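You operate a simulated robot arm through the tools that you are given. There is no shell and no other tool.

You run a simulated robot arm. Do the job below in one go: nothing can be reset, and whatever is moved stays where it is left.

TASK
Sand the blue square coaster smooth, rough pad first, then fine.
Fine: work it in the cradle and leave it there, wet each pad in the tub, and put both pads back. What is to be rubbed or washed off counts as gone when no trace of it is left.

It is judged by the outcome, as a careful person would: the job done as asked, and still so three seconds after it is handed in. It fails if anything else is knocked over, pushed out of place, dropped, spilled or broken.

THE ROBOT
A 7-joint arm with a two-finger gripper, fixed in place. Base frame: the origin is at the foot of the arm, x ahead of it, y to its left, z up; the work surface is at about z = 0.8. Units: m, degrees, N and s.
With the tool pointing down near the work surface it reaches from about 0.34 to 0.72 m from the base axis. Its first joint turns from -66.0 to 66.0 degrees. Payload 2.45 kg.
The TCP is the grasp point between the finger pads, 0.026 m short of the fingertips. In the tool frame z runs along the fingers and y along their closing line. Largest opening 0.096 m; the body of the gripper starts 0.069 m behind the TCP.
Orientation is that of the tool frame in the base frame, as a unit quaternion [w, x, y, z]. With the fingers straight down and closing along the base's y, the tool's x points along the base's -x, its y along +y and its z along -z.

THE INTERFACE
- The arm moves only by the tool servo_tool. Its argument "commands" is text: rows parted by semicolons, each of 7 numbers parted by spaces: the turn, a rotation vector about the tool's x, y, z in units of 4 degrees (1.0 is 4 degrees), then the shift along the tool's x, y, z in units of 20 mm (1.0 is 20 mm), then the finger opening in m, from 0 to 0.096. In form: rx ry rz x y z hand; .... A call has 1 to 20 rows; each row shifts and turns the commanded pose from where the row before left it, along the tool's axes as they then stand. A call with a number of a shift or a turn outside -1 to 1 is refused whole. Rows are played at 5 a second. More than 0.05 m and 8.6 degrees between two rows, or a gripper value outside its range, and nothing of the call is played. A pose out of reach is approached as far as the arm can. The call stops where the force on the tool passes 40 N (or 10 N more than at its start, if that is more) or the arm is blocked; 0.2 s more then pass. Each finger halts on what it meets, pressing with about 40 N; the grip force reading is that of the motor and also rises with nothing between the fingers. The clock runs only during rows and for 0.2 s after the last one: add rows that do not move to give the fingers time. It gives the time, the measured TCP pose, the force on the tool (base axes), the opening and the grip force at its end, in the units of the frame above (readings bear some noise), with the torque about the TCP (base axes, N m) and any sound that the robot's microphone picked up.
- Cameras (640 x 400 px; columns grow to the right, rows downward): "scene" is fixed at [0.166, -0.4005, 1.4118]; the picture's right is [0.72, -0.70, 0.00], its down [-0.48, -0.50, -0.72] and it looks along [0.50, 0.52, -0.69] (base axes); focal length 312 px, centre (320, 200). "wrist" rides on the gripper at [0.082, 0.003, -0.098] in the tool frame; the picture's right is [-0.04, 1.00, 0.00], its down [-0.73, -0.03, -0.68] and it looks along [-0.68, -0.03, 0.73] (tool axes); focal length 256 px, centre (320, 200). There is no depth. A picture from a camera that has moved, and an enlarged one, comes with that camera's place and axes in the base frame and with its lens.
- get_image(camera): a new picture of that camera. The clock stands still meanwhile.
- enlarge(camera, box): a new picture of the part [left, top, right, bottom] of that camera's present view, enlarged. The clock stands still meanwhile.
- job_done(): hands the job in; it is judged then, once.

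Nothing tells you positions but the pictures and the camera data. Unless the task says otherwise, let go and move clear before handing in.

The tools are called after "Emit:" as a command line: name --argument value ..., lists and objects as JSON in quotes. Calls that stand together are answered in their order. servo_tool: Moves the arm, as the interface text tells. Its arguments: {"type":"object","properties":{"commands":{"type":"string"}},"required":["commands"]} The other tools are called the same way: get_image (camera) takes a picture; enlarge (camera, box) takes an enlarged picture of a part of a camera's view; job_done () hands the job in.

At the start:

```text
time: 0.0
eef_pos: [0.3233, 0.1494, 1.1168]
tool_rot: [0.0, 0.0, 1.0, 0.0]
wrist_force: [-0.3, 0.9, 0.5]
moment: [0.03, 0.01, 0.0]
gripper_width: 0.096
finger_force: 0.0
```

scene: 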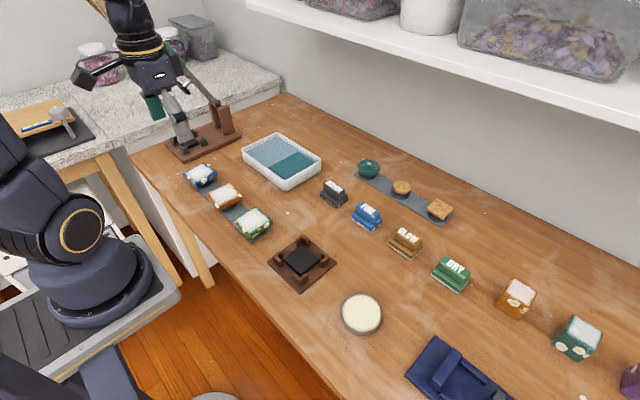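
wrist: 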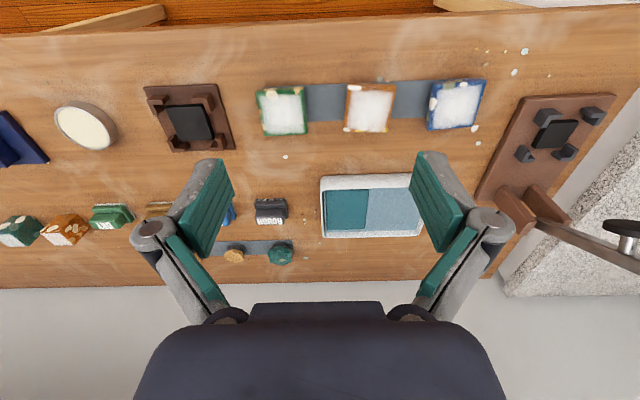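

I see a row of three coasters (blue, orange, green) on a grey strip, a brown cradle, a water tub, and several labelled pads/blocks. I'll look closer before moving anything.

Emit:
enlarge --camera "scene" --box '[170, 120, 330, 220]'

Emit:
enlarge --camera "scene" --box '[310, 140, 490, 300]'

Emit:
enlarge --camera "scene" --box '[220, 200, 400, 340]'

Emit:
enlarge --camera "scene" --box '[400, 240, 640, 400]'

Emit:
enlarge --camera "wrist" --box '[240, 60, 500, 260]'

Emit:
enlarge --camera "wrist" --box '[0, 60, 260, 260]'

```text
4.00 times, centred on (250, 170) of scene
camera zoom: at [0.166, -0.4005, 1.4118], right [0.72, -0.7, 0.0], down [-0.48, -0.5, -0.72], along [0.5, 0.52, -0.69], focal length 1248 px, centre (600, 320)
```

zoom: 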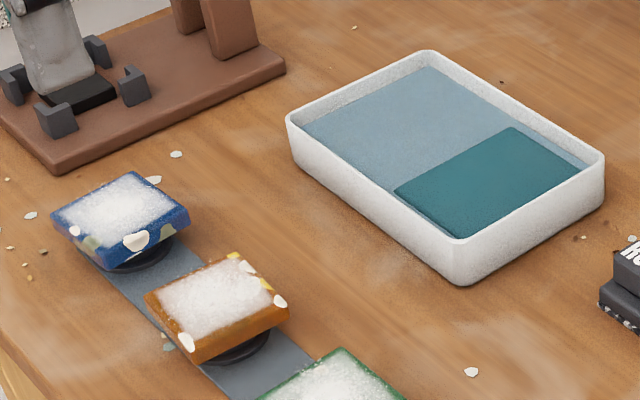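

```text
2.50 times, centred on (400, 220) of scene
camera zoom: at [0.166, -0.4005, 1.4118], right [0.72, -0.7, 0.0], down [-0.48, -0.5, -0.72], along [0.5, 0.52, -0.69], focal length 780 px, centre (120, 150)
```

zoom: 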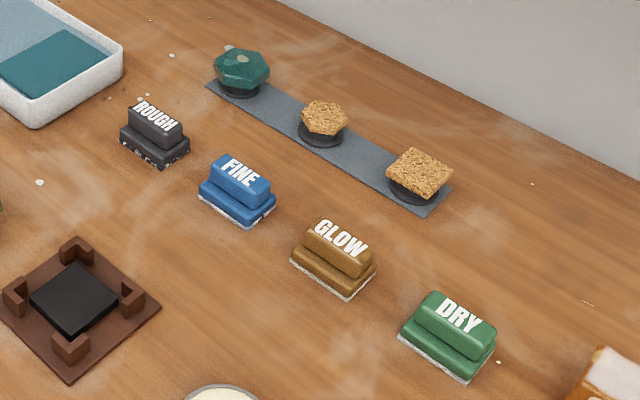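

```text
2.86 times, centred on (310, 270) of scene
camera zoom: at [0.166, -0.4005, 1.4118], right [0.72, -0.7, 0.0], down [-0.48, -0.5, -0.72], along [0.5, 0.52, -0.69], focal length 891 px, centre (349, 0)
```

zoom: 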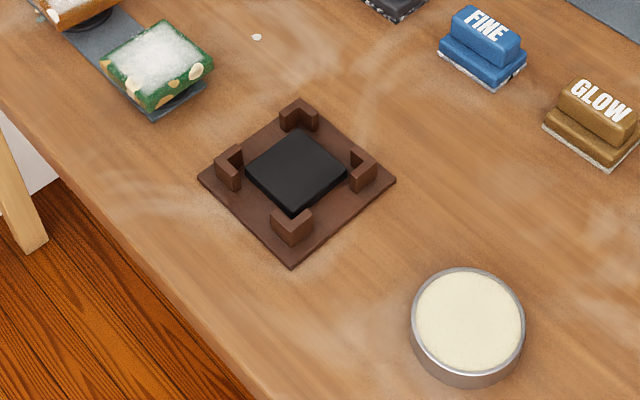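

```text
2.50 times, centred on (520, 320) of scene
camera zoom: at [0.166, -0.4005, 1.4118], right [0.72, -0.7, 0.0], down [-0.48, -0.5, -0.72], along [0.5, 0.52, -0.69], focal length 780 px, centre (-180, -100)
```

zoom: 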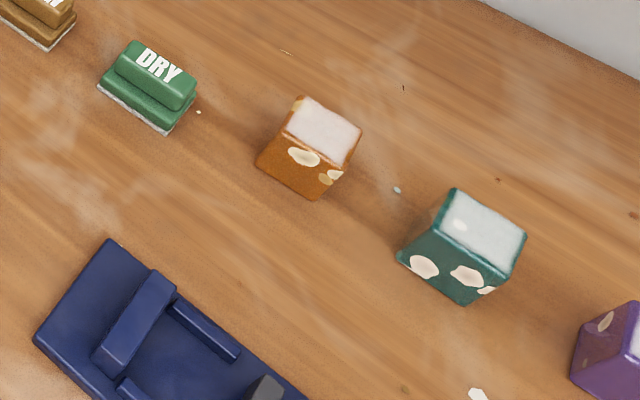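

```text
2.00 times, centred on (370, 160) of wrist
camera zoom: at [0.2417, 0.1533, 1.2139], right [0.04, 1.0, 0.0], down [0.73, -0.03, 0.68], along [0.68, -0.03, -0.73], focal length 512 px, centre (220, 280)
```

zoom: 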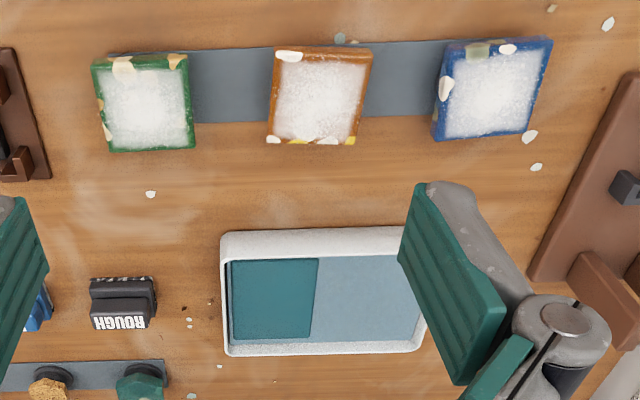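

```text
2.00 times, centred on (130, 160) of wrist
camera zoom: at [0.2417, 0.1533, 1.2139], right [0.04, 1.0, 0.0], down [0.73, -0.03, 0.68], along [0.68, -0.03, -0.73], focal length 512 px, centre (700, 280)
```

zoom: 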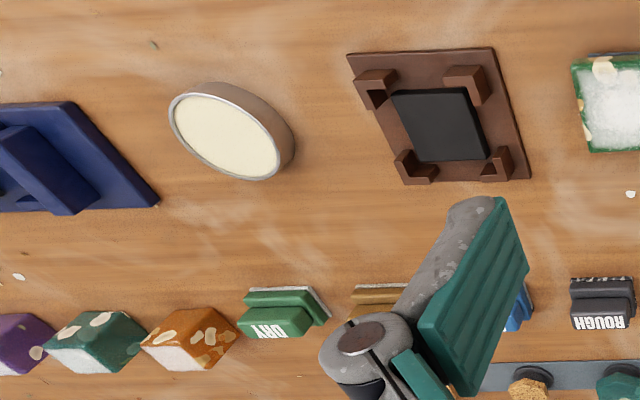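

The pads (ROUGH near (0.64, 0.03), FINE near (0.64, -0.08)), tub near (0.62, 0.25), cradle near (0.43, -0.07) and blue coaster near (0.40, 0.345) are roughly located. Next I'll check the press at the left, and move the arm over the coaster for a closer look.

Emit:
enlarge --camera "scene" --box '[80, 40, 260, 170]'

Emit:
servo_tool --commands "0 0 0 -0.2 0.975 0.585 0.096; 0 0 0 -0.2 0.975 0.585 0.096; 0 0 0 -0.2 0.975 0.585 0.096; 0 0 0 -0.2 0.975 0.585 0.096; 0 0 0 -0.2 0.975 0.585 0.096; 0 0 0 -0.2 0.975 0.585 0.096; 0 0 0 -0.2 0.975 0.585 0.096; 0 0 0 -0.2 0.975 0.585 0.096; 0 0 0 -0.2 0.975 0.585 0.096; 0 0 0 -0.2 0.975 0.585 0.096; 0 0 0 0 0 0 0.096; 0 0 0 0 0 0 0.096"

Emit:
get_image --camera "wrist"

Emit:
get_image --camera "scene"

```text
3.08 times, centred on (170, 105) of scene
camera zoom: at [0.166, -0.4005, 1.4118], right [0.72, -0.7, 0.0], down [-0.48, -0.5, -0.72], along [0.5, 0.52, -0.69], focal length 960 px, centre (782, 492)
```

zoom: 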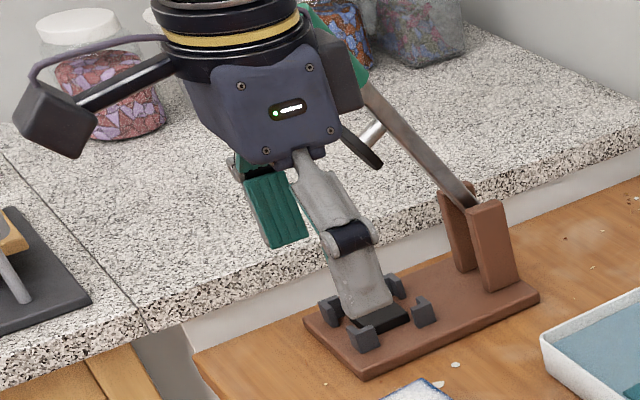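

```text
time: 2.6
eef_pos: [0.3633, 0.3456, 1.0016]
tool_rot: [0.001, 0.0, 1.0, 0.0]
wrist_force: [0.1, -0.8, 0.2]
moment: [0.02, -0.01, 0.03]
gripper_width: 0.096
finger_force: 0.0
```

```text
taken
camera wrist: at [0.2816, 0.3486, 1.0989], right [0.04, 1.0, 0.0], down [0.73, -0.03, 0.68], along [0.68, -0.03, -0.73], focal length 256 px, centre (320, 200)
```

wrist: 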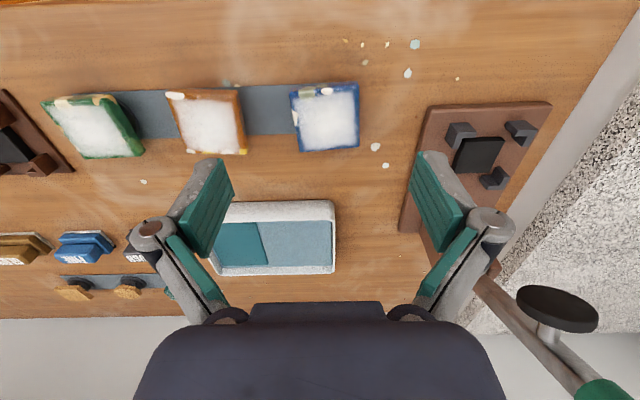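

```text
taken
```

scene: 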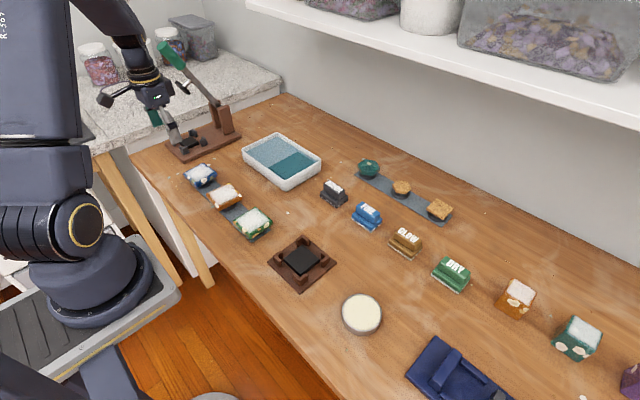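

Emit:
enlarge --camera "wrist" --box '[260, 60, 400, 180]'

Emit:
enlarge --camera "wrist" --box '[180, 180, 350, 300]'

Emit:
enlarge --camera "wrist" --box '[390, 80, 560, 200]'

```text
3.33 times, centred on (330, 120) of wrist
camera zoom: at [0.2816, 0.3486, 1.0989], right [0.04, 1.0, 0.0], down [0.73, -0.03, 0.68], along [0.68, -0.03, -0.73], focal length 853 px, centre (287, 467)
```

zoom: 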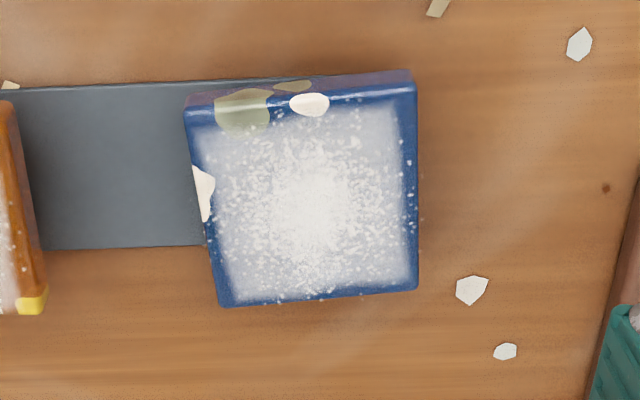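

```text
3.33 times, centred on (265, 240) of wrist
camera zoom: at [0.2816, 0.3486, 1.0989], right [0.04, 1.0, 0.0], down [0.73, -0.03, 0.68], along [0.68, -0.03, -0.73], focal length 853 px, centre (503, 67)
```

zoom: 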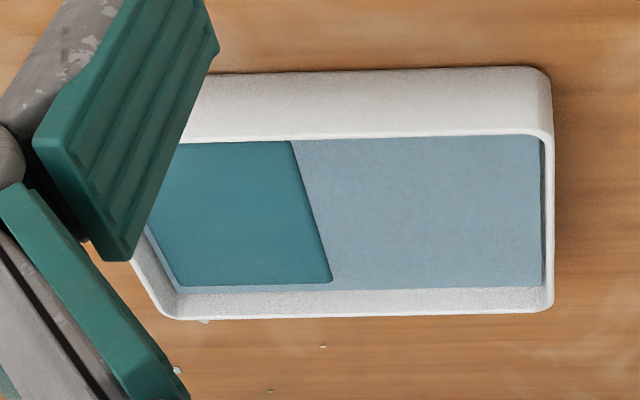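

```text
3.33 times, centred on (475, 140) of wrist
camera zoom: at [0.2816, 0.3486, 1.0989], right [0.04, 1.0, 0.0], down [0.73, -0.03, 0.68], along [0.68, -0.03, -0.73], focal length 853 px, centre (-197, 400)
```

zoom: 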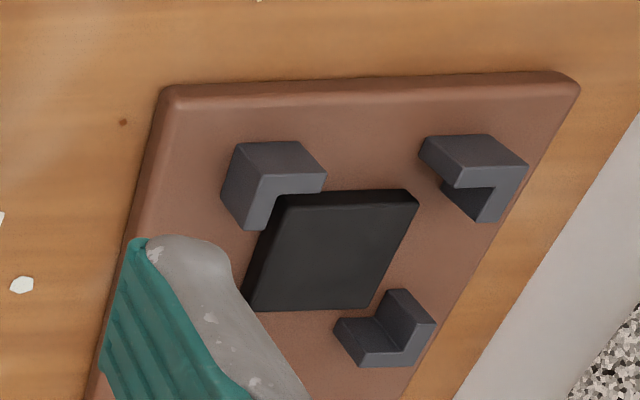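

The blue coaster's top is a ~0.067 m square near (0.404, 0.35), turned about 4°. Next I move over the cradle at a safe height to measure it.

Emit:
servo_tool --commands "0 0 0 -0.05 -1 0 0.096; 0 0 0 -0.05 -1 0 0.096; 0 0 0 -0.05 -1 0 0.096; 0 0 0 -0.05 -1 0 0.096; 0 0 0 -0.05 -1 0 0.096; 0 0 0 -0.05 -1 0 0.096; 0 0 0 -0.05 -1 0 0.096; 0 0 0 -0.05 -1 0 0.096; 0 0 0 -0.05 -1 0 0.096; 0 0 0 -0.05 -1 0 0.096; 0 0 0 -0.05 -1 0 0.096; 0 0 0 -0.05 -1 0 0.096; 0 0 0 -0.05 -1 0 0.096; 0 0 0 -0.05 -1 0 0.096; 0 0 0 -0.05 -1 0 0.096; 0 0 0 -0.05 -1 0 0.096; 0 0 0 -0.05 -1 0 0.096; 0 0 0 -0.05 -1 0 0.096; 0 0 0 -0.05 -1 0 0.096; 0 0 0 -0.05 -1 0 0.096"

Emit:
servo_tool --commands "0 0 0 0 -0.5 1 0.096; 0 0 0 0 -0.2 0.5 0.096; 0 0 0 0 0 0 0.096; 0 0 0 0 0 0 0.096; 0 0 0 0 0 0 0.096"

Emit:
get_image --camera "wrist"

```text
time: 6.8
eef_pos: [0.3846, -0.0542, 1.0023]
tool_rot: [0.0, 0.0, 1.0, 0.0]
wrist_force: [-0.8, 0.2, 0.0]
moment: [0.0, 0.01, 0.01]
gripper_width: 0.0961
finger_force: 0.0
```

```text
time: 8.0
eef_pos: [0.3832, -0.069, 0.9703]
tool_rot: [0.0, 0.0, 1.0, 0.001]
wrist_force: [0.9, -0.1, -0.1]
moment: [-0.01, 0.0, 0.0]
gripper_width: 0.0962
finger_force: 0.1
```

```text
taken
camera wrist: at [0.3009, -0.065, 1.0679], right [0.04, 1.0, 0.0], down [0.73, -0.03, 0.68], along [0.68, -0.03, -0.73], focal length 256 px, centre (320, 200)
```

wrist: 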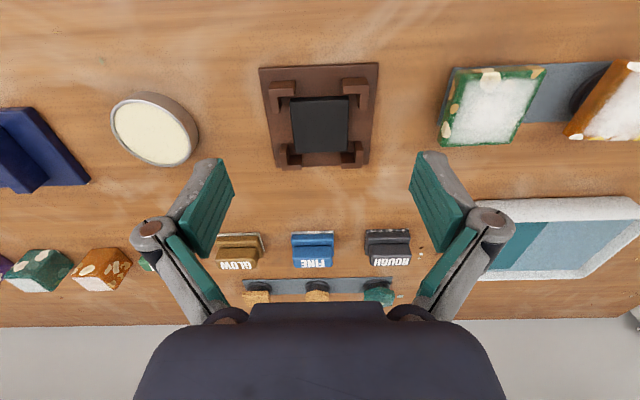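

Emit:
enlarge --camera "wrist" --box '[250, 55, 390, 175]'

Emit:
enlarge --camera "wrist" --box '[220, 200, 440, 310]'

```text
3.33 times, centred on (320, 115) of wrist
camera zoom: at [0.3009, -0.065, 1.0679], right [0.04, 1.0, 0.0], down [0.73, -0.03, 0.68], along [0.68, -0.03, -0.73], focal length 853 px, centre (320, 483)
```

zoom: 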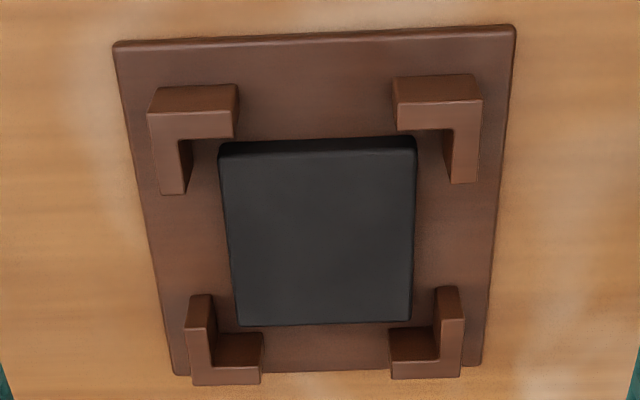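

```text
2.91 times, centred on (330, 255) of wrist
camera zoom: at [0.3009, -0.065, 1.0679], right [0.04, 1.0, 0.0], down [0.73, -0.03, 0.68], along [0.68, -0.03, -0.73], focal length 745 px, centre (291, 40)
```

zoom: 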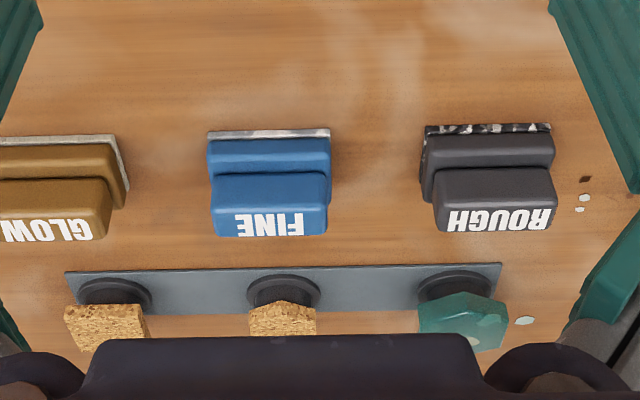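

The cradle's inner opening is about 0.076 m square centred near (0.4295, -0.070), aligned with the base axes. Next I'll look at the tub and the pads closely.

Emit:
servo_tool --commands "0 0 0 -0.49 0.98 -0.094 0.096; 0 0 0 -0.49 0.98 -0.094 0.096; 0 0 0 -0.49 0.98 -0.094 0.096; 0 0 0 -0.49 0.98 -0.094 0.096; 0 0 0 -0.49 0.98 -0.094 0.096; 0 0 0 -0.49 0.98 -0.094 0.096; 0 0 0 -0.49 0.98 -0.094 0.096; 0 0 0 -0.49 0.98 -0.094 0.096; 0 0 0 -0.49 0.98 -0.094 0.096; 0 0 0 -0.49 0.98 -0.094 0.096; 0 0 0 -0.49 0.98 -0.094 0.096; 0 0 0 -0.49 0.98 -0.094 0.096; 0 0 0 -0.49 0.98 -0.094 0.096; 0 0 0 -0.49 0.98 -0.094 0.096; 0 0 0 -0.49 0.98 -0.094 0.096; 0 0 0 -0.49 0.98 -0.094 0.096; 0 0 0 0 0 0 0.096; 0 0 0 0 0 0 0.096"

Emit:
get_image --camera "wrist"

Emit:
get_image --camera "scene"

```text
time: 11.8
eef_pos: [0.5411, 0.2444, 1.0015]
tool_rot: [0.0, -0.001, 1.0, 0.001]
wrist_force: [-1.1, -0.2, -0.8]
moment: [0.0, -0.04, -0.01]
gripper_width: 0.0959
finger_force: 0.1
```

```text
taken
camera wrist: at [0.4586, 0.2479, 1.0987], right [0.04, 1.0, 0.0], down [0.73, -0.03, 0.68], along [0.68, -0.03, -0.73], focal length 256 px, centre (320, 200)
```

wrist: 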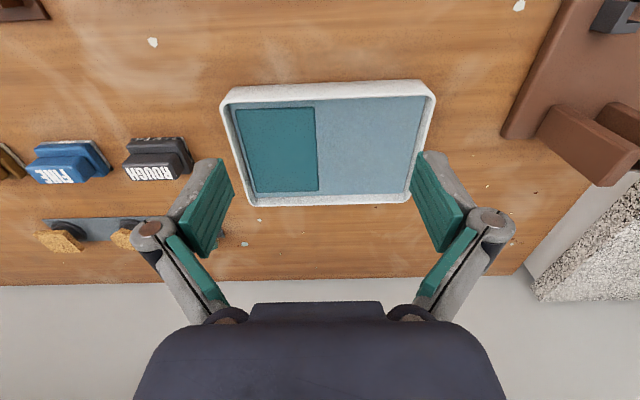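

```text
taken
```

scene: 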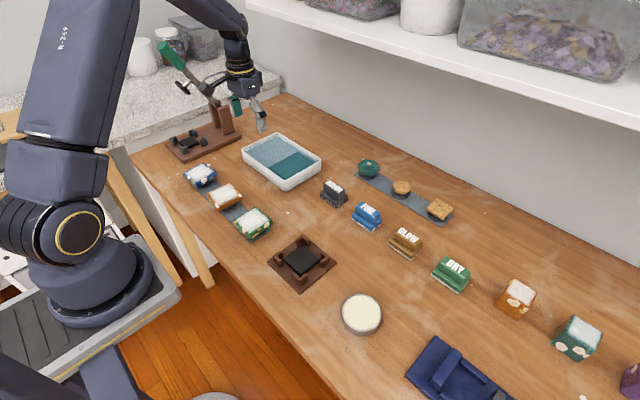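

Emit:
enlarge --camera "wrist" --box '[210, 70, 450, 220]'

Emit:
enlarge --camera "wrist" --box '[0, 120, 220, 260]'

Emit:
enlarge --camera "scene" --box '[235, 125, 330, 195]'

Emit:
enlarge --camera "scene" --box '[310, 165, 400, 240]'

```text
2.67 times, centred on (330, 145) of wrist
camera zoom: at [0.4586, 0.2479, 1.0987], right [0.04, 1.0, 0.0], down [0.73, -0.03, 0.68], along [0.68, -0.03, -0.73], focal length 683 px, centre (293, 347)
```

zoom: 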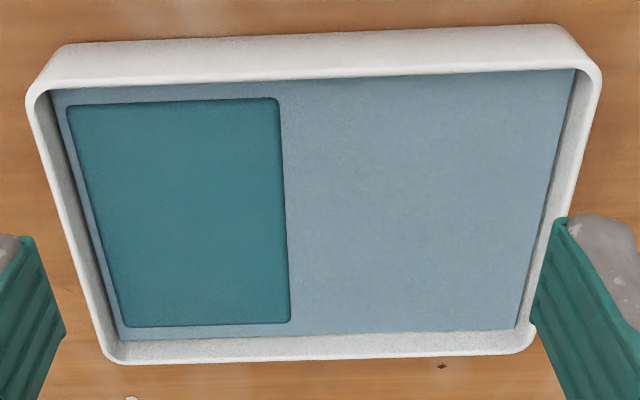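

```text
2.86 times, centred on (110, 190) of wrist
camera zoom: at [0.4586, 0.2479, 1.0987], right [0.04, 1.0, 0.0], down [0.73, -0.03, 0.68], along [0.68, -0.03, -0.73], focal length 731 px, centre (920, 229)
```

zoom: 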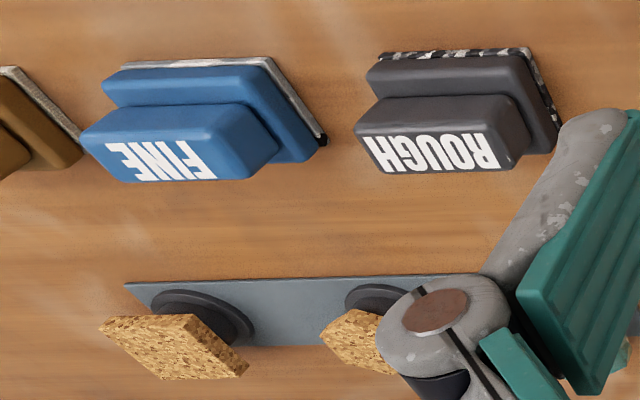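

```text
5.71 times, centred on (282, 160) of scene
camera zoom: at [0.166, -0.4005, 1.4118], right [0.72, -0.7, 0.0], down [-0.48, -0.5, -0.72], along [0.5, 0.52, -0.69], focal length 1783 px, centre (534, 429)
```

zoom: 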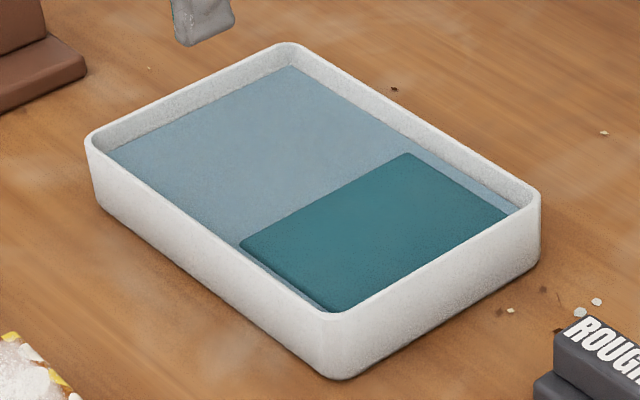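

```text
5.33 times, centred on (355, 202) of scene
camera zoom: at [0.166, -0.4005, 1.4118], right [0.72, -0.7, 0.0], down [-0.48, -0.5, -0.72], along [0.5, 0.52, -0.69], focal length 1664 px, centre (133, 187)
```

zoom: 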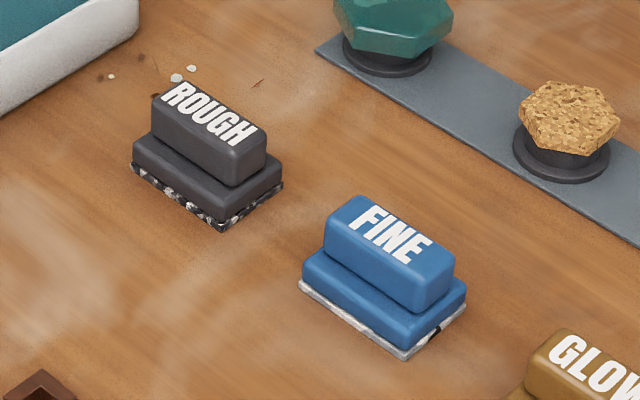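

The tub spans roughly x 0.56–0.68, y 0.16–0.34, with open water on its +y half and a teal block on the other; the pads have handles on top. I'll first fetch the blue coaster: move above it at yaw +4° and check alignment.

Emit:
servo_tool --commands "0 0 0 0.856 0.66 0.3 0.096; 0 0 0 0.856 0.66 0.3 0.096; 0 0 0 0.856 0.66 0.3 0.096; 0 0 0 0.856 0.66 0.3 0.096; 0 0 0 0.856 0.66 0.3 0.096; 0 0 0 0.856 0.66 0.3 0.096; 0 0 0 0.856 0.66 0.8 0.096; 0 0 0 0.856 0.66 0.975 0.096; 0 0 -1 0 0 0 0.096; 0 0 0 0 0 0 0.096; 0 0 0 0 0 0 0.096"

Emit:
get_image --camera "wrist"

Emit:
enlarge --camera "scene" --box '[150, 120, 260, 220]'

```text
time: 14.2
eef_pos: [0.4037, 0.3516, 0.9281]
tool_rot: [0.001, -0.035, 0.999, 0.0]
wrist_force: [-0.3, 0.6, 0.6]
moment: [0.01, -0.01, 0.02]
gripper_width: 0.0957
finger_force: 0.0
```

```text
taken
camera wrist: at [0.3216, 0.3489, 1.025], right [-0.03, 1.0, 0.0], down [0.73, 0.02, 0.68], along [0.68, 0.02, -0.73], focal length 256 px, centre (320, 200)
```

wrist: 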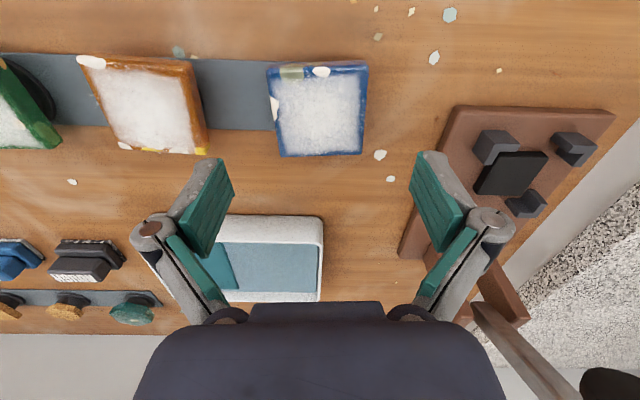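

```text
4.00 times, centred on (205, 170) of scene
camera zoom: at [0.166, -0.4005, 1.4118], right [0.72, -0.7, 0.0], down [-0.48, -0.5, -0.72], along [0.5, 0.52, -0.69], focal length 1248 px, centre (780, 320)
```

zoom: 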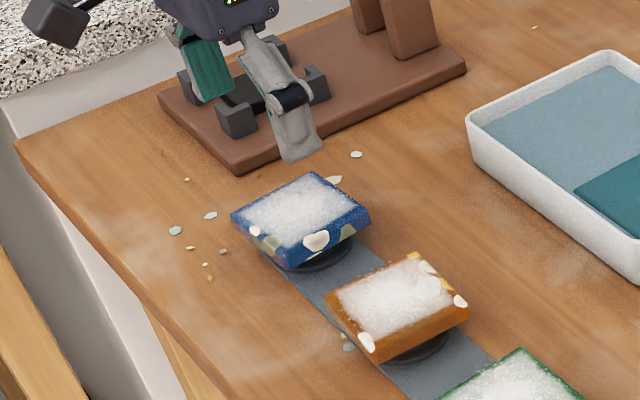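

Emit:
enlarge --camera "wrist" --box '[250, 50, 390, 170]'

```text
3.33 times, centred on (320, 110) of wrist
camera zoom: at [0.3216, 0.3489, 1.025], right [-0.03, 1.0, 0.0], down [0.73, 0.02, 0.68], along [0.68, 0.02, -0.73], focal length 853 px, centre (320, 500)
```

zoom: 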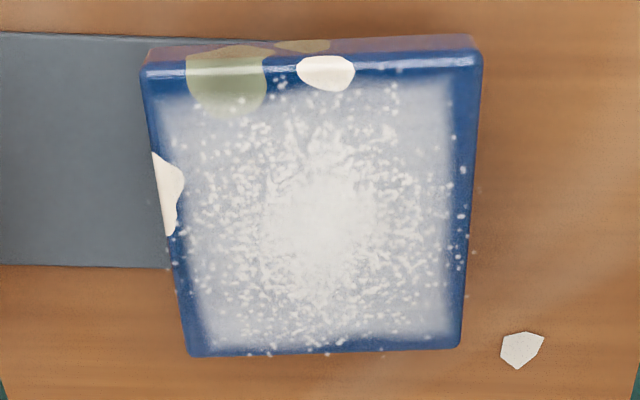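

Coaster centre refined to (0.4096, 0.351), yaw ~4.3°, top at z≈0.837. I descend with open fingers around it, then check from the side before closing.

Emit:
servo_tool --commands "0 0 0 -0.15 0 0.8 0.096; 0 0 0 -0.15 0 0.8 0.096; 0 0 0 0 0 0.8 0.096; 0 0 0 0 0 0.8 0.096; 0 0 0 0 0 0.8 0.096; 0 0 0 0 0 0 0.096; 0 0 0 0 0 0 0.096"

Emit:
get_image --camera "wrist"

Emit:
enlarge --camera "scene" --box '[150, 120, 260, 220]'

```text
time: 15.8
eef_pos: [0.4097, 0.3496, 0.849]
tool_rot: [0.0, -0.035, 0.999, 0.0]
wrist_force: [0.0, -0.3, 0.4]
moment: [-0.01, 0.01, -0.02]
gripper_width: 0.0961
finger_force: 0.1
```

```text
taken
camera wrist: at [0.3268, 0.3477, 0.9459], right [-0.03, 1.0, 0.0], down [0.73, 0.02, 0.68], along [0.68, 0.02, -0.73], focal length 256 px, centre (320, 200)
```

wrist: 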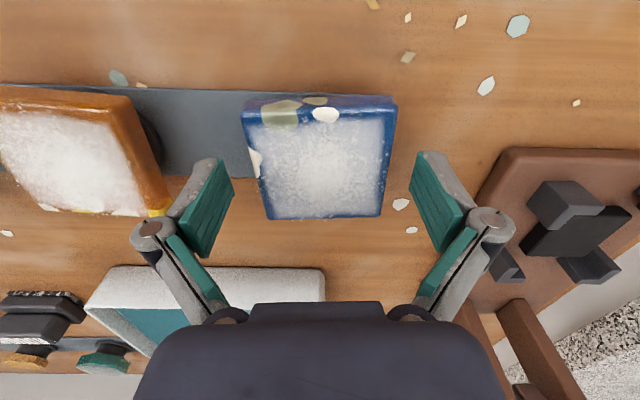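

```text
4.00 times, centred on (205, 170) of scene
camera zoom: at [0.166, -0.4005, 1.4118], right [0.72, -0.7, 0.0], down [-0.48, -0.5, -0.72], along [0.5, 0.52, -0.69], focal length 1248 px, centre (780, 320)
```

zoom: 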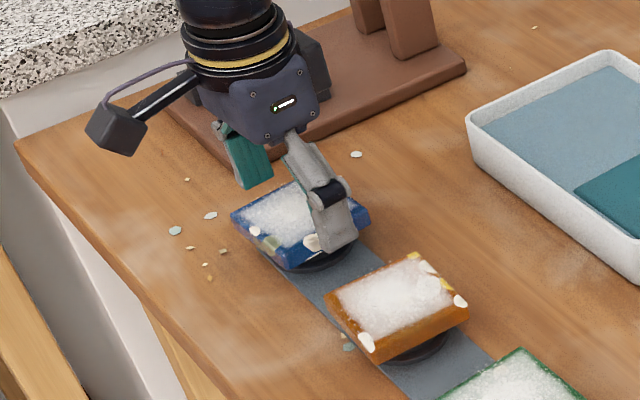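

Fingers straddle the coaster evenly with tips beside its lower half. I'll nudge to centre, close, and confirm the grip.

Emit:
servo_tool --commands "0 0 0 -0.1 0.06 0.15 0.096; 0 0 0 0 0 0 0.096; 0 0 0 0 0 0 0.05; 0 0 0 0 0 0 0.05; 0 0 0 0 0 0 0.05; 0 0 0 0 0 0 0.05; 0 0 0 0 0 0 0.05; 0 0 0 0 0 0 0.05"

Emit:
get_image --camera "wrist"

```text
time: 17.6
eef_pos: [0.4102, 0.351, 0.8444]
tool_rot: [0.0, -0.035, 0.999, 0.0]
wrist_force: [-0.7, -0.6, 3.2]
moment: [-0.1, 0.01, -0.03]
gripper_width: 0.0713
finger_force: 39.6
```

```text
taken
camera wrist: at [0.3289, 0.3489, 0.943], right [-0.03, 1.0, 0.0], down [0.73, 0.02, 0.68], along [0.68, 0.02, -0.73], focal length 256 px, centre (320, 200)
```

wrist: 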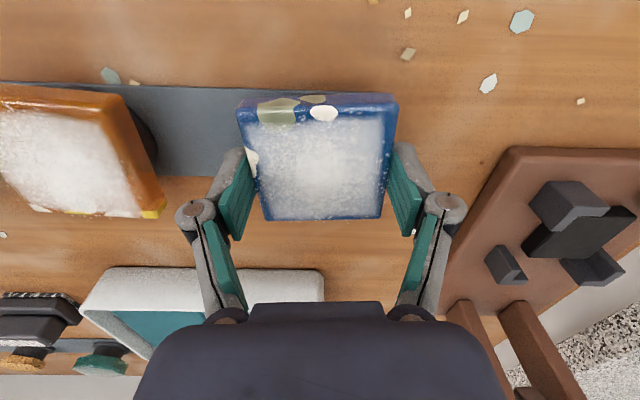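

Gripped at 0.071 m. Lifting straight up and checking the hold.

Emit:
servo_tool --commands "0 0 0 0 0 -0.3 0.05; 0 0 0 0 0 -0.7 0.05; 0 0 0 0 0 -1 0.05; 0 0 0 0 0 -1 0.05; 0 0 0 0 0 -1 0.05; 0 0 0 0 0 -1 0.05; 0 0 0 0 0 0 0.05; 0 0 0 0 0 0 0.05"

Emit:
get_image --camera "wrist"

Emit:
enlarge --camera "scene" --box '[140, 80, 260, 220]'

```text
time: 19.4
eef_pos: [0.4098, 0.3528, 0.9478]
tool_rot: [0.0, -0.035, 0.999, 0.0]
wrist_force: [0.4, 0.4, -0.8]
moment: [-0.01, -0.03, 0.0]
gripper_width: 0.0499
finger_force: 0.0
```

```text
taken
camera wrist: at [0.329, 0.3496, 1.0449], right [-0.03, 1.0, 0.0], down [0.73, 0.02, 0.68], along [0.68, 0.02, -0.73], focal length 256 px, centre (320, 200)
```

wrist: 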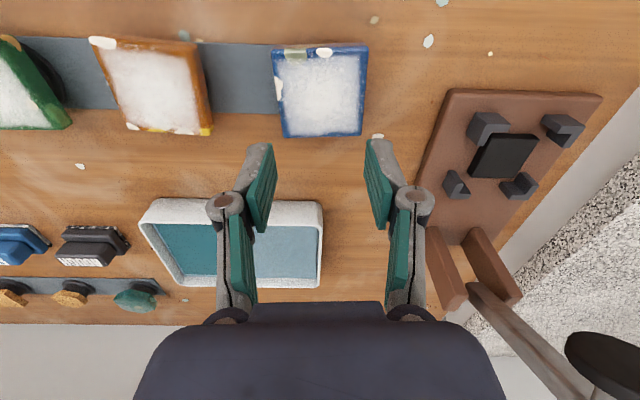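

```text
2.86 times, centred on (200, 150) of scene
camera zoom: at [0.166, -0.4005, 1.4118], right [0.72, -0.7, 0.0], down [-0.48, -0.5, -0.72], along [0.5, 0.52, -0.69], focal length 891 px, centre (663, 343)
```

zoom: 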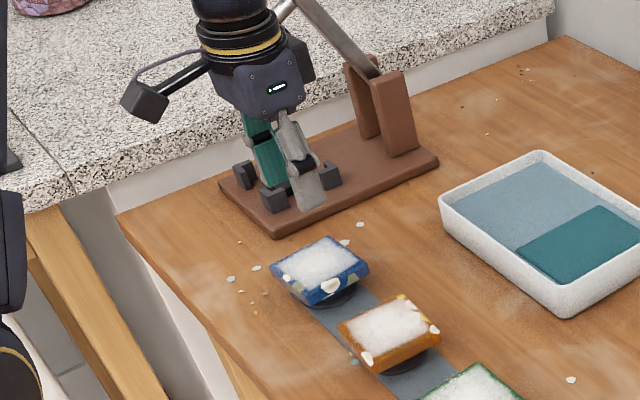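

The coaster stayed on its stand; the fingers slid off (now closed to 0.05 in free air). Let me look closely at its present state and shape before retrying.

Emit:
enlarge --camera "scene" --box '[175, 150, 250, 200]'

Emit:
enlarge --camera "wrist" --box '[250, 30, 390, 150]'

Emit:
enlarge --camera "wrist" --box '[200, 130, 440, 310]'

```text
8.00 times, centred on (212, 175) of scene
camera zoom: at [0.166, -0.4005, 1.4118], right [0.72, -0.7, 0.0], down [-0.48, -0.5, -0.72], along [0.5, 0.52, -0.69], focal length 2496 px, centre (1180, 400)
```

zoom: 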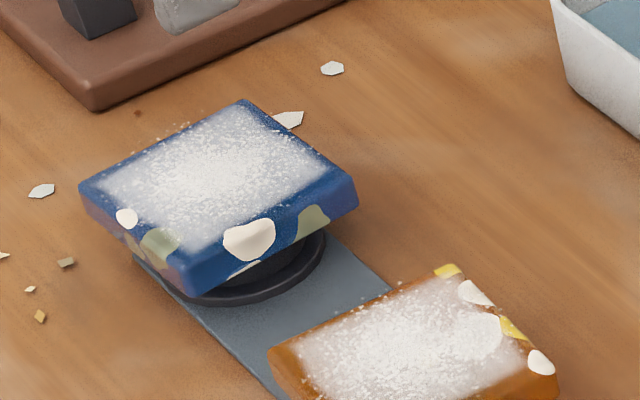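

```text
3.33 times, centred on (320, 90) of wrist
camera zoom: at [0.329, 0.3496, 1.0449], right [-0.03, 1.0, 0.0], down [0.73, 0.02, 0.68], along [0.68, 0.02, -0.73], focal length 853 px, centre (320, 567)
```

zoom: 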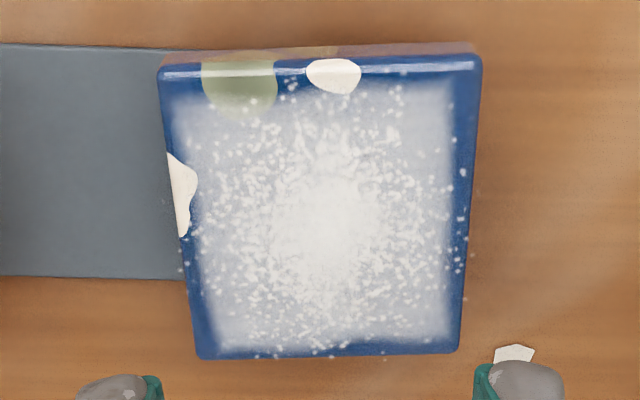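

```text
2.22 times, centred on (320, 220) of wrist
camera zoom: at [0.329, 0.3496, 1.0449], right [-0.03, 1.0, 0.0], down [0.73, 0.02, 0.68], along [0.68, 0.02, -0.73], focal length 569 px, centre (320, 156)
```

zoom: 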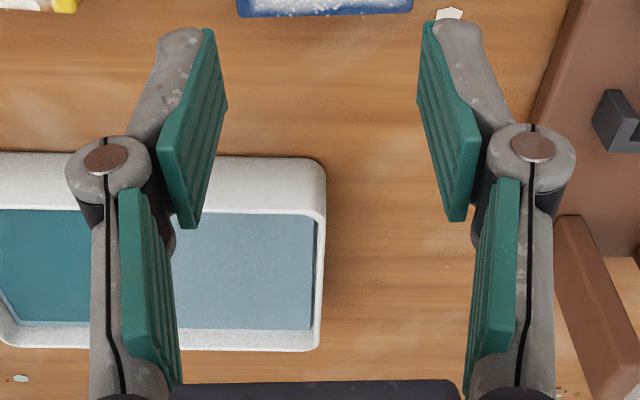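

The coaster's top is at z≈0.837 and it is about 16 mm thick, so I gripped too near the fingertips. I'll go back down about 8 mm lower, so the coaster sits nearer the pad centres, and lift slowly.

Emit:
servo_tool --commands "0 0 0 0 0 0 0.096; 0 0 0 0 0 0 0.096; 0 0 0 0 0 0 0.096; 0 0 0 0 0 0.9 0.096; 0 0 0 0 0 1 0.096; 0 0 0 0 0 1 0.096; 0 0 0 0 0 1 0.096; 0 0 0 0 0 0.8 0.096; 0 0 0 0 0 0.5 0.096; 0 0 0 0 0 0.37 0.096; 0 0 0 0 0 0 0.096; 0 0 0 0 0 0 0.096"

Emit:
servo_tool --commands "0 0 0 0 0 0 0.04; 0 0 0 0 0 0 0.04; 0 0 0 0 0 0 0.04; 0 0 0 0 0 0 0.04; 0 0 0 0 0 0 0.04; 0 0 0 0 0 0 0.04; 0 0 0 0 0 0 0.04"

Emit:
enlarge --camera "scene" --box '[175, 140, 250, 200]'

Emit:
enlarge --camera "wrist" --box '[200, 70, 440, 240]'

```text
time: 22.0
eef_pos: [0.411, 0.3516, 0.8349]
tool_rot: [0.001, -0.035, 0.999, 0.0]
wrist_force: [0.2, -0.2, -0.3]
moment: [0.04, 0.0, 0.01]
gripper_width: 0.096
finger_force: 0.0
```

```text
time: 23.6
eef_pos: [0.4113, 0.3515, 0.8339]
tool_rot: [0.0, -0.035, 0.999, 0.0]
wrist_force: [-1.2, -0.3, 5.5]
moment: [0.15, 0.03, 0.01]
gripper_width: 0.0706
finger_force: 40.2
```

```text
6.67 times, centred on (212, 170) of scene
camera zoom: at [0.1659, -0.4006, 1.4118], right [0.72, -0.7, 0.0], down [-0.48, -0.5, -0.72], along [0.5, 0.52, -0.69], focal length 2080 px, centre (1037, 400)
```

zoom: 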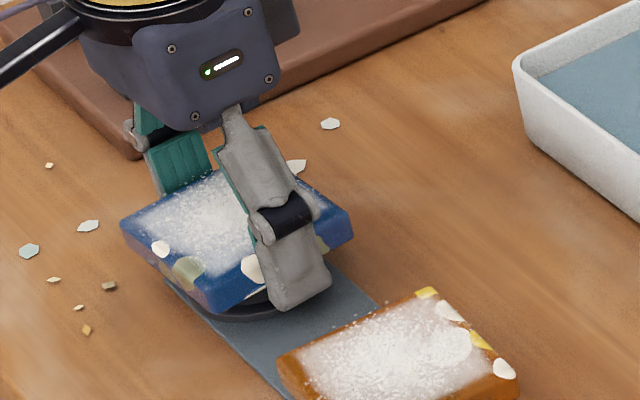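

```text
2.35 times, centred on (320, 155) of wrist
camera zoom: at [0.3292, 0.35, 0.9322], right [-0.03, 1.0, 0.0], down [0.73, 0.02, 0.68], along [0.68, 0.02, -0.73], focal length 602 px, centre (320, 306)
```

zoom: 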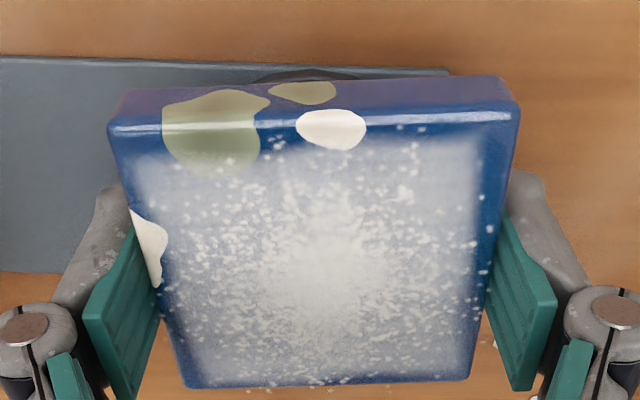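

Grip is now 0.0706 m at TCP z 0.834. Lifting slowly in small steps and checking the width.

Emit:
servo_tool --commands "0 0 0 0 0 -0.1 0.04; 0 0 0 0 0 -0.1 0.04; 0 0 0 0 0 -0.1 0.04; 0 0 0 0 0 0 0.04"

Emit:
enlarge --camera "scene" --box '[175, 140, 250, 200]'

```text
time: 24.6
eef_pos: [0.4118, 0.3524, 0.8398]
tool_rot: [0.0, -0.035, 0.999, -0.001]
wrist_force: [0.3, 0.1, -1.2]
moment: [-0.03, 0.0, -0.02]
gripper_width: 0.0706
finger_force: 39.9
```

```text
6.67 times, centred on (212, 170) of scene
camera zoom: at [0.166, -0.4005, 1.4118], right [0.72, -0.7, 0.0], down [-0.48, -0.5, -0.72], along [0.5, 0.52, -0.69], focal length 2080 px, centre (1037, 400)
```

zoom: 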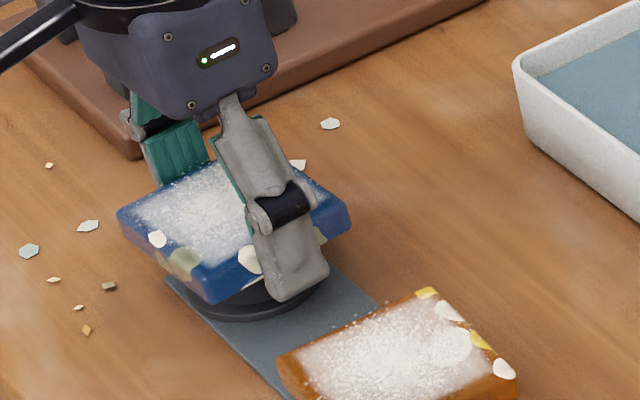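

It's lifting with the gripper (the gap to the stand is growing and the width is steady). Continuing up slowly.

Emit:
servo_tool --commands "0 0 0 0 0 -0.15 0.04; 0 0 0 0 0 -0.25 0.04; 0 0 0 0 0 -0.4 0.04; 0 0 0 0 0 -0.5 0.04; 0 0 0 0 0 -0.5 0.04; 0 0 0 0 0 -0.5 0.04; 0 0 0 0 0 -0.5 0.04; 0 0 0 0 0 -0.5 0.04; 0 0 0 0 0 -0.5 0.04; 0 0 0 0 0 -0.5 0.04; 0 0 0 0 0 -0.3 0.04; 0 0 0 0 0 0 0.04"

Emit:
get_image --camera "wrist"

Emit:
enlarge --camera "scene" --box '[130, 80, 250, 200]'

```text
time: 27.2
eef_pos: [0.4102, 0.3539, 0.9323]
tool_rot: [0.001, -0.035, 0.999, 0.001]
wrist_force: [0.1, 0.1, -1.2]
moment: [0.01, 0.02, -0.01]
gripper_width: 0.0707
finger_force: 39.9
```

```text
taken
camera wrist: at [0.3287, 0.3514, 1.0303], right [-0.03, 1.0, 0.0], down [0.73, 0.02, 0.68], along [0.68, 0.02, -0.73], focal length 256 px, centre (320, 200)
```

wrist: 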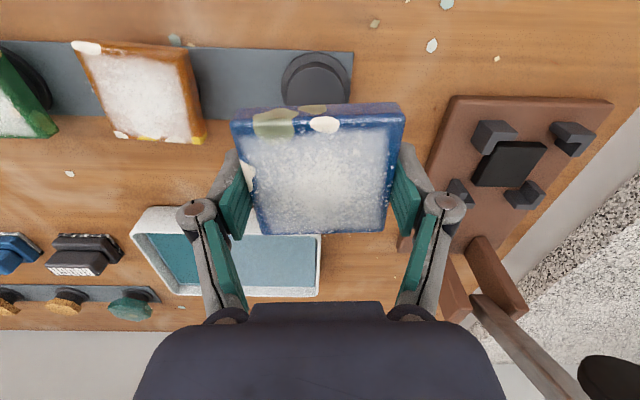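

```text
3.33 times, centred on (190, 140) of scene
camera zoom: at [0.166, -0.4005, 1.4118], right [0.72, -0.7, 0.0], down [-0.48, -0.5, -0.72], along [0.5, 0.52, -0.69], focal length 1040 px, centre (753, 400)
```

zoom: 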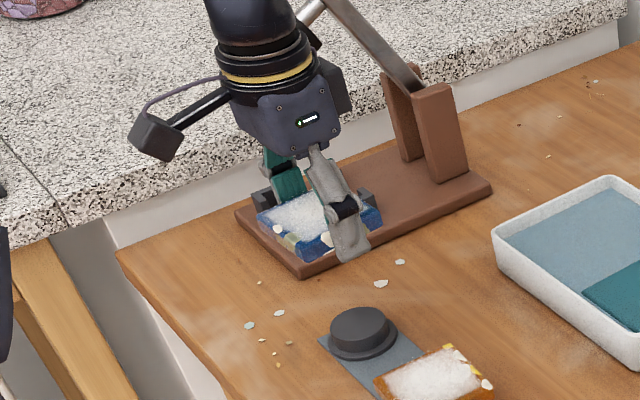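

Holding level, coaster centred on the TCP. Now I carry it to the cradle at this height, squaring the yaw back to 0.

Emit:
servo_tool --commands "0 0 1 0 0 0 0.04; 0 0 0 -0.05 -0.6 0 0.04; 0 0 0 -0.05 -1 0 0.04; 0 0 0 -0.05 -1 0 0.04; 0 0 0 -0.05 -1 0 0.04; 0 0 0 -0.05 -1 0 0.04; 0 0 0 -0.05 -1 0 0.04; 0 0 0 -0.05 -1 0 0.04; 0 0 0 -0.05 -1 0 0.04; 0 0 0 -0.05 -1 0 0.04; 0 0 0 -0.05 -1 0 0.04; 0 0 0 -0.05 -1 0 0.04; 0 0 0 -0.05 -1 0 0.04; 0 0 0 -0.05 -1 0 0.04; 0 0 0 -0.05 -1 0 0.04; 0 0 0 -0.05 -1 0 0.04; 0 0 0 -0.05 -1 0 0.04; 0 0 0 -0.05 -1 0 0.04; 0 0 0 -0.05 -1 0 0.04; 0 0 0 -0.05 -1 0 0.04"

Emit:
servo_tool --commands "0 0 0 0 -1 0 0.04; 0 0 0 0 -1 0 0.04; 0 0 0 0 -0.6 0 0.04; 0 0 0 0 0 0 0.04; 0 0 0 0 0 0 0.04; 0 0 0 0 0 0 0.04"

Emit:
get_image --camera "wrist"

Emit:
enlarge --camera "scene" --box '[240, 180, 360, 300]'

```text
time: 31.4
eef_pos: [0.4298, -0.0228, 0.9312]
tool_rot: [0.0, -0.001, 1.0, 0.0]
wrist_force: [0.5, 0.7, 0.0]
moment: [0.0, 0.02, 0.05]
gripper_width: 0.0706
finger_force: 40.5
```

```text
time: 32.8
eef_pos: [0.429, -0.0735, 0.933]
tool_rot: [-0.001, 0.0, 1.0, 0.0]
wrist_force: [-0.3, 0.4, -0.9]
moment: [0.0, 0.0, 0.01]
gripper_width: 0.0706
finger_force: 40.0
```

```text
taken
camera wrist: at [0.3476, -0.0696, 1.0309], right [0.04, 1.0, 0.0], down [0.73, -0.03, 0.68], along [0.68, -0.03, -0.73], focal length 256 px, centre (320, 200)
```

wrist: 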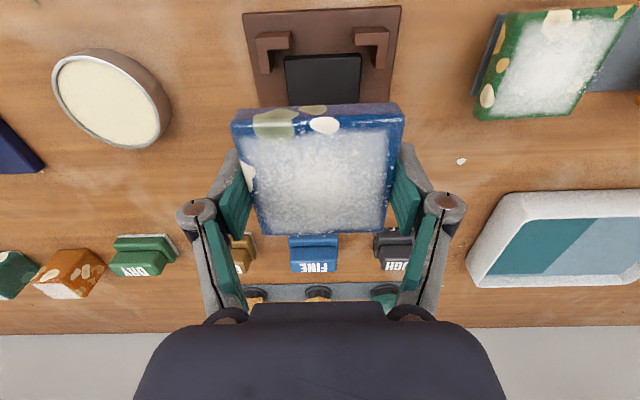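

```text
3.33 times, centred on (300, 240) of scene
camera zoom: at [0.166, -0.4005, 1.4118], right [0.72, -0.7, 0.0], down [-0.48, -0.5, -0.72], along [0.5, 0.52, -0.69], focal length 1040 px, centre (387, 67)
```

zoom: 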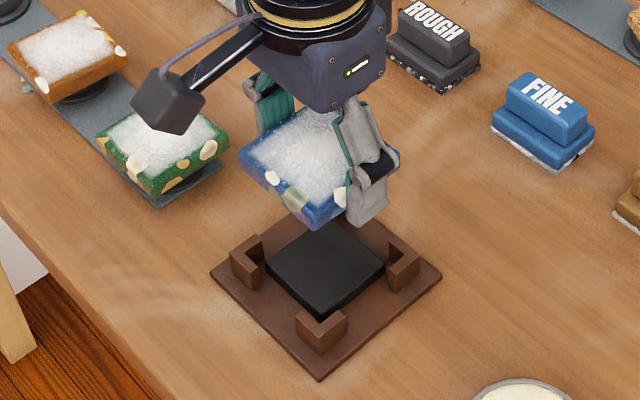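

Emit:
enlarge --camera "wrist" --box '[225, 0, 425, 130]'

Emit:
enlarge --camera "wrist" --box '[200, 90, 440, 250]'

```text
3.08 times, centred on (325, 65) of wrist
camera zoom: at [0.3476, -0.0696, 1.0309], right [0.04, 1.0, 0.0], down [0.73, -0.03, 0.68], along [0.68, -0.03, -0.73], focal length 788 px, centre (305, 615)
```

zoom: 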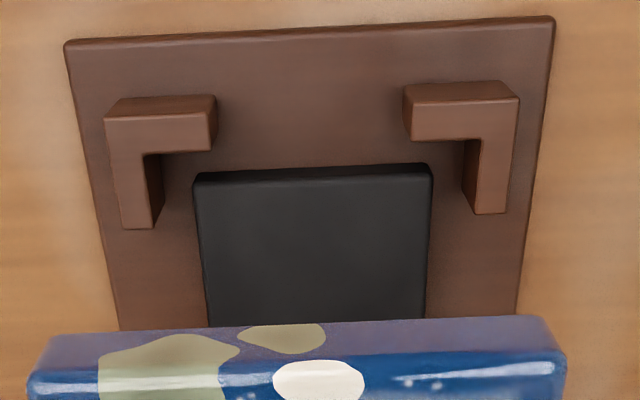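

```text
2.50 times, centred on (320, 170) of wrist
camera zoom: at [0.3476, -0.0696, 1.0309], right [0.04, 1.0, 0.0], down [0.73, -0.03, 0.68], along [0.68, -0.03, -0.73], focal length 640 px, centre (320, 275)
```

zoom: 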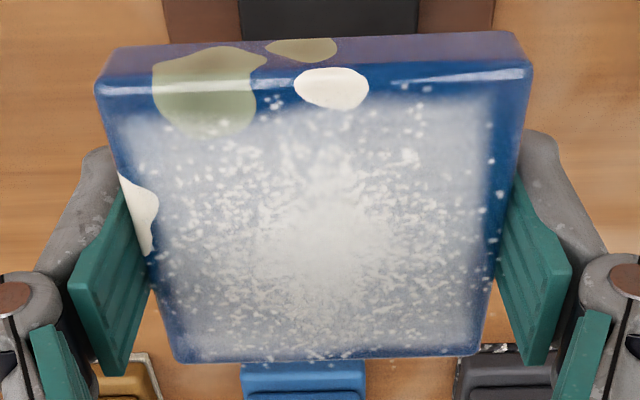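

Relative to the cradle centre (0.4298, -0.0705), the coaster needs about +1.5 mm x and +2.3 mm y. I adjust, descend to just above the posts and check.

Emit:
servo_tool --commands "0 0 0 -0.075 0.115 0 0.04; 0 0 0 0 0 0.7 0.04; 0 0 0 0 0 0.8 0.04; 0 0 0 0 0 0.8 0.04; 0 0 0 0 0 0.8 0.04; 0 0 0 0 0 0.5 0.04; 0 0 0 0 0 0 0.04; 0 0 0 0 0 0 0.04"

Emit:
get_image --camera "wrist"

Emit:
enlarge --camera "scene" --box '[250, 210, 350, 300]'

Emit:
enlarge --camera "wrist" --box '[200, 60, 440, 250]'

```text
time: 34.6
eef_pos: [0.4316, -0.0705, 0.8611]
tool_rot: [0.0, 0.0, 1.0, 0.0]
wrist_force: [-0.4, 0.3, -1.1]
moment: [-0.02, 0.0, 0.01]
gripper_width: 0.0707
finger_force: 39.9
```

```text
taken
camera wrist: at [0.3501, -0.0662, 0.9588], right [0.04, 1.0, 0.0], down [0.73, -0.03, 0.68], along [0.68, -0.03, -0.73], focal length 256 px, centre (320, 200)
```

wrist: 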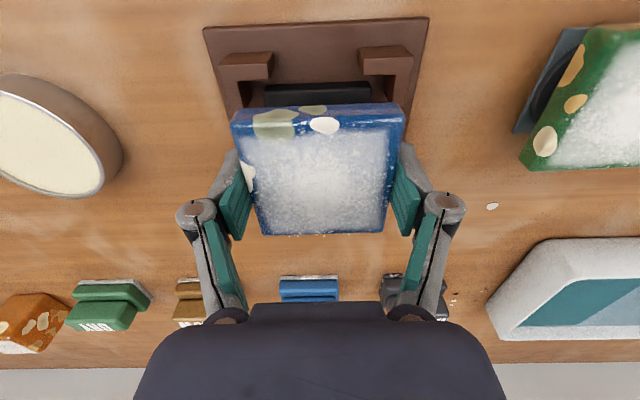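

```text
4.44 times, centred on (300, 255) of scene
camera zoom: at [0.166, -0.4005, 1.4118], right [0.72, -0.7, 0.0], down [-0.48, -0.5, -0.72], along [0.5, 0.52, -0.69], focal length 1387 px, centre (409, -44)
```

zoom: 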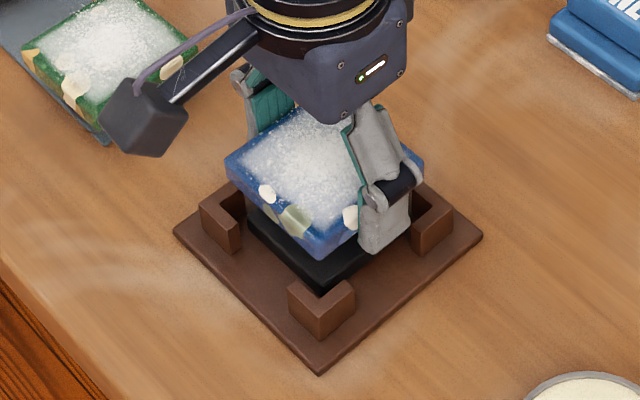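

```text
2.11 times, centred on (320, 155) of wrist
camera zoom: at [0.3501, -0.0662, 0.9588], right [0.04, 1.0, 0.0], down [0.73, -0.03, 0.68], along [0.68, -0.03, -0.73], focal length 539 px, centre (320, 295)
```

zoom: 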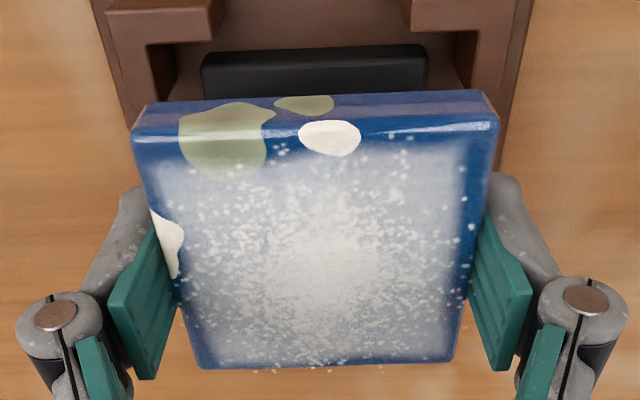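

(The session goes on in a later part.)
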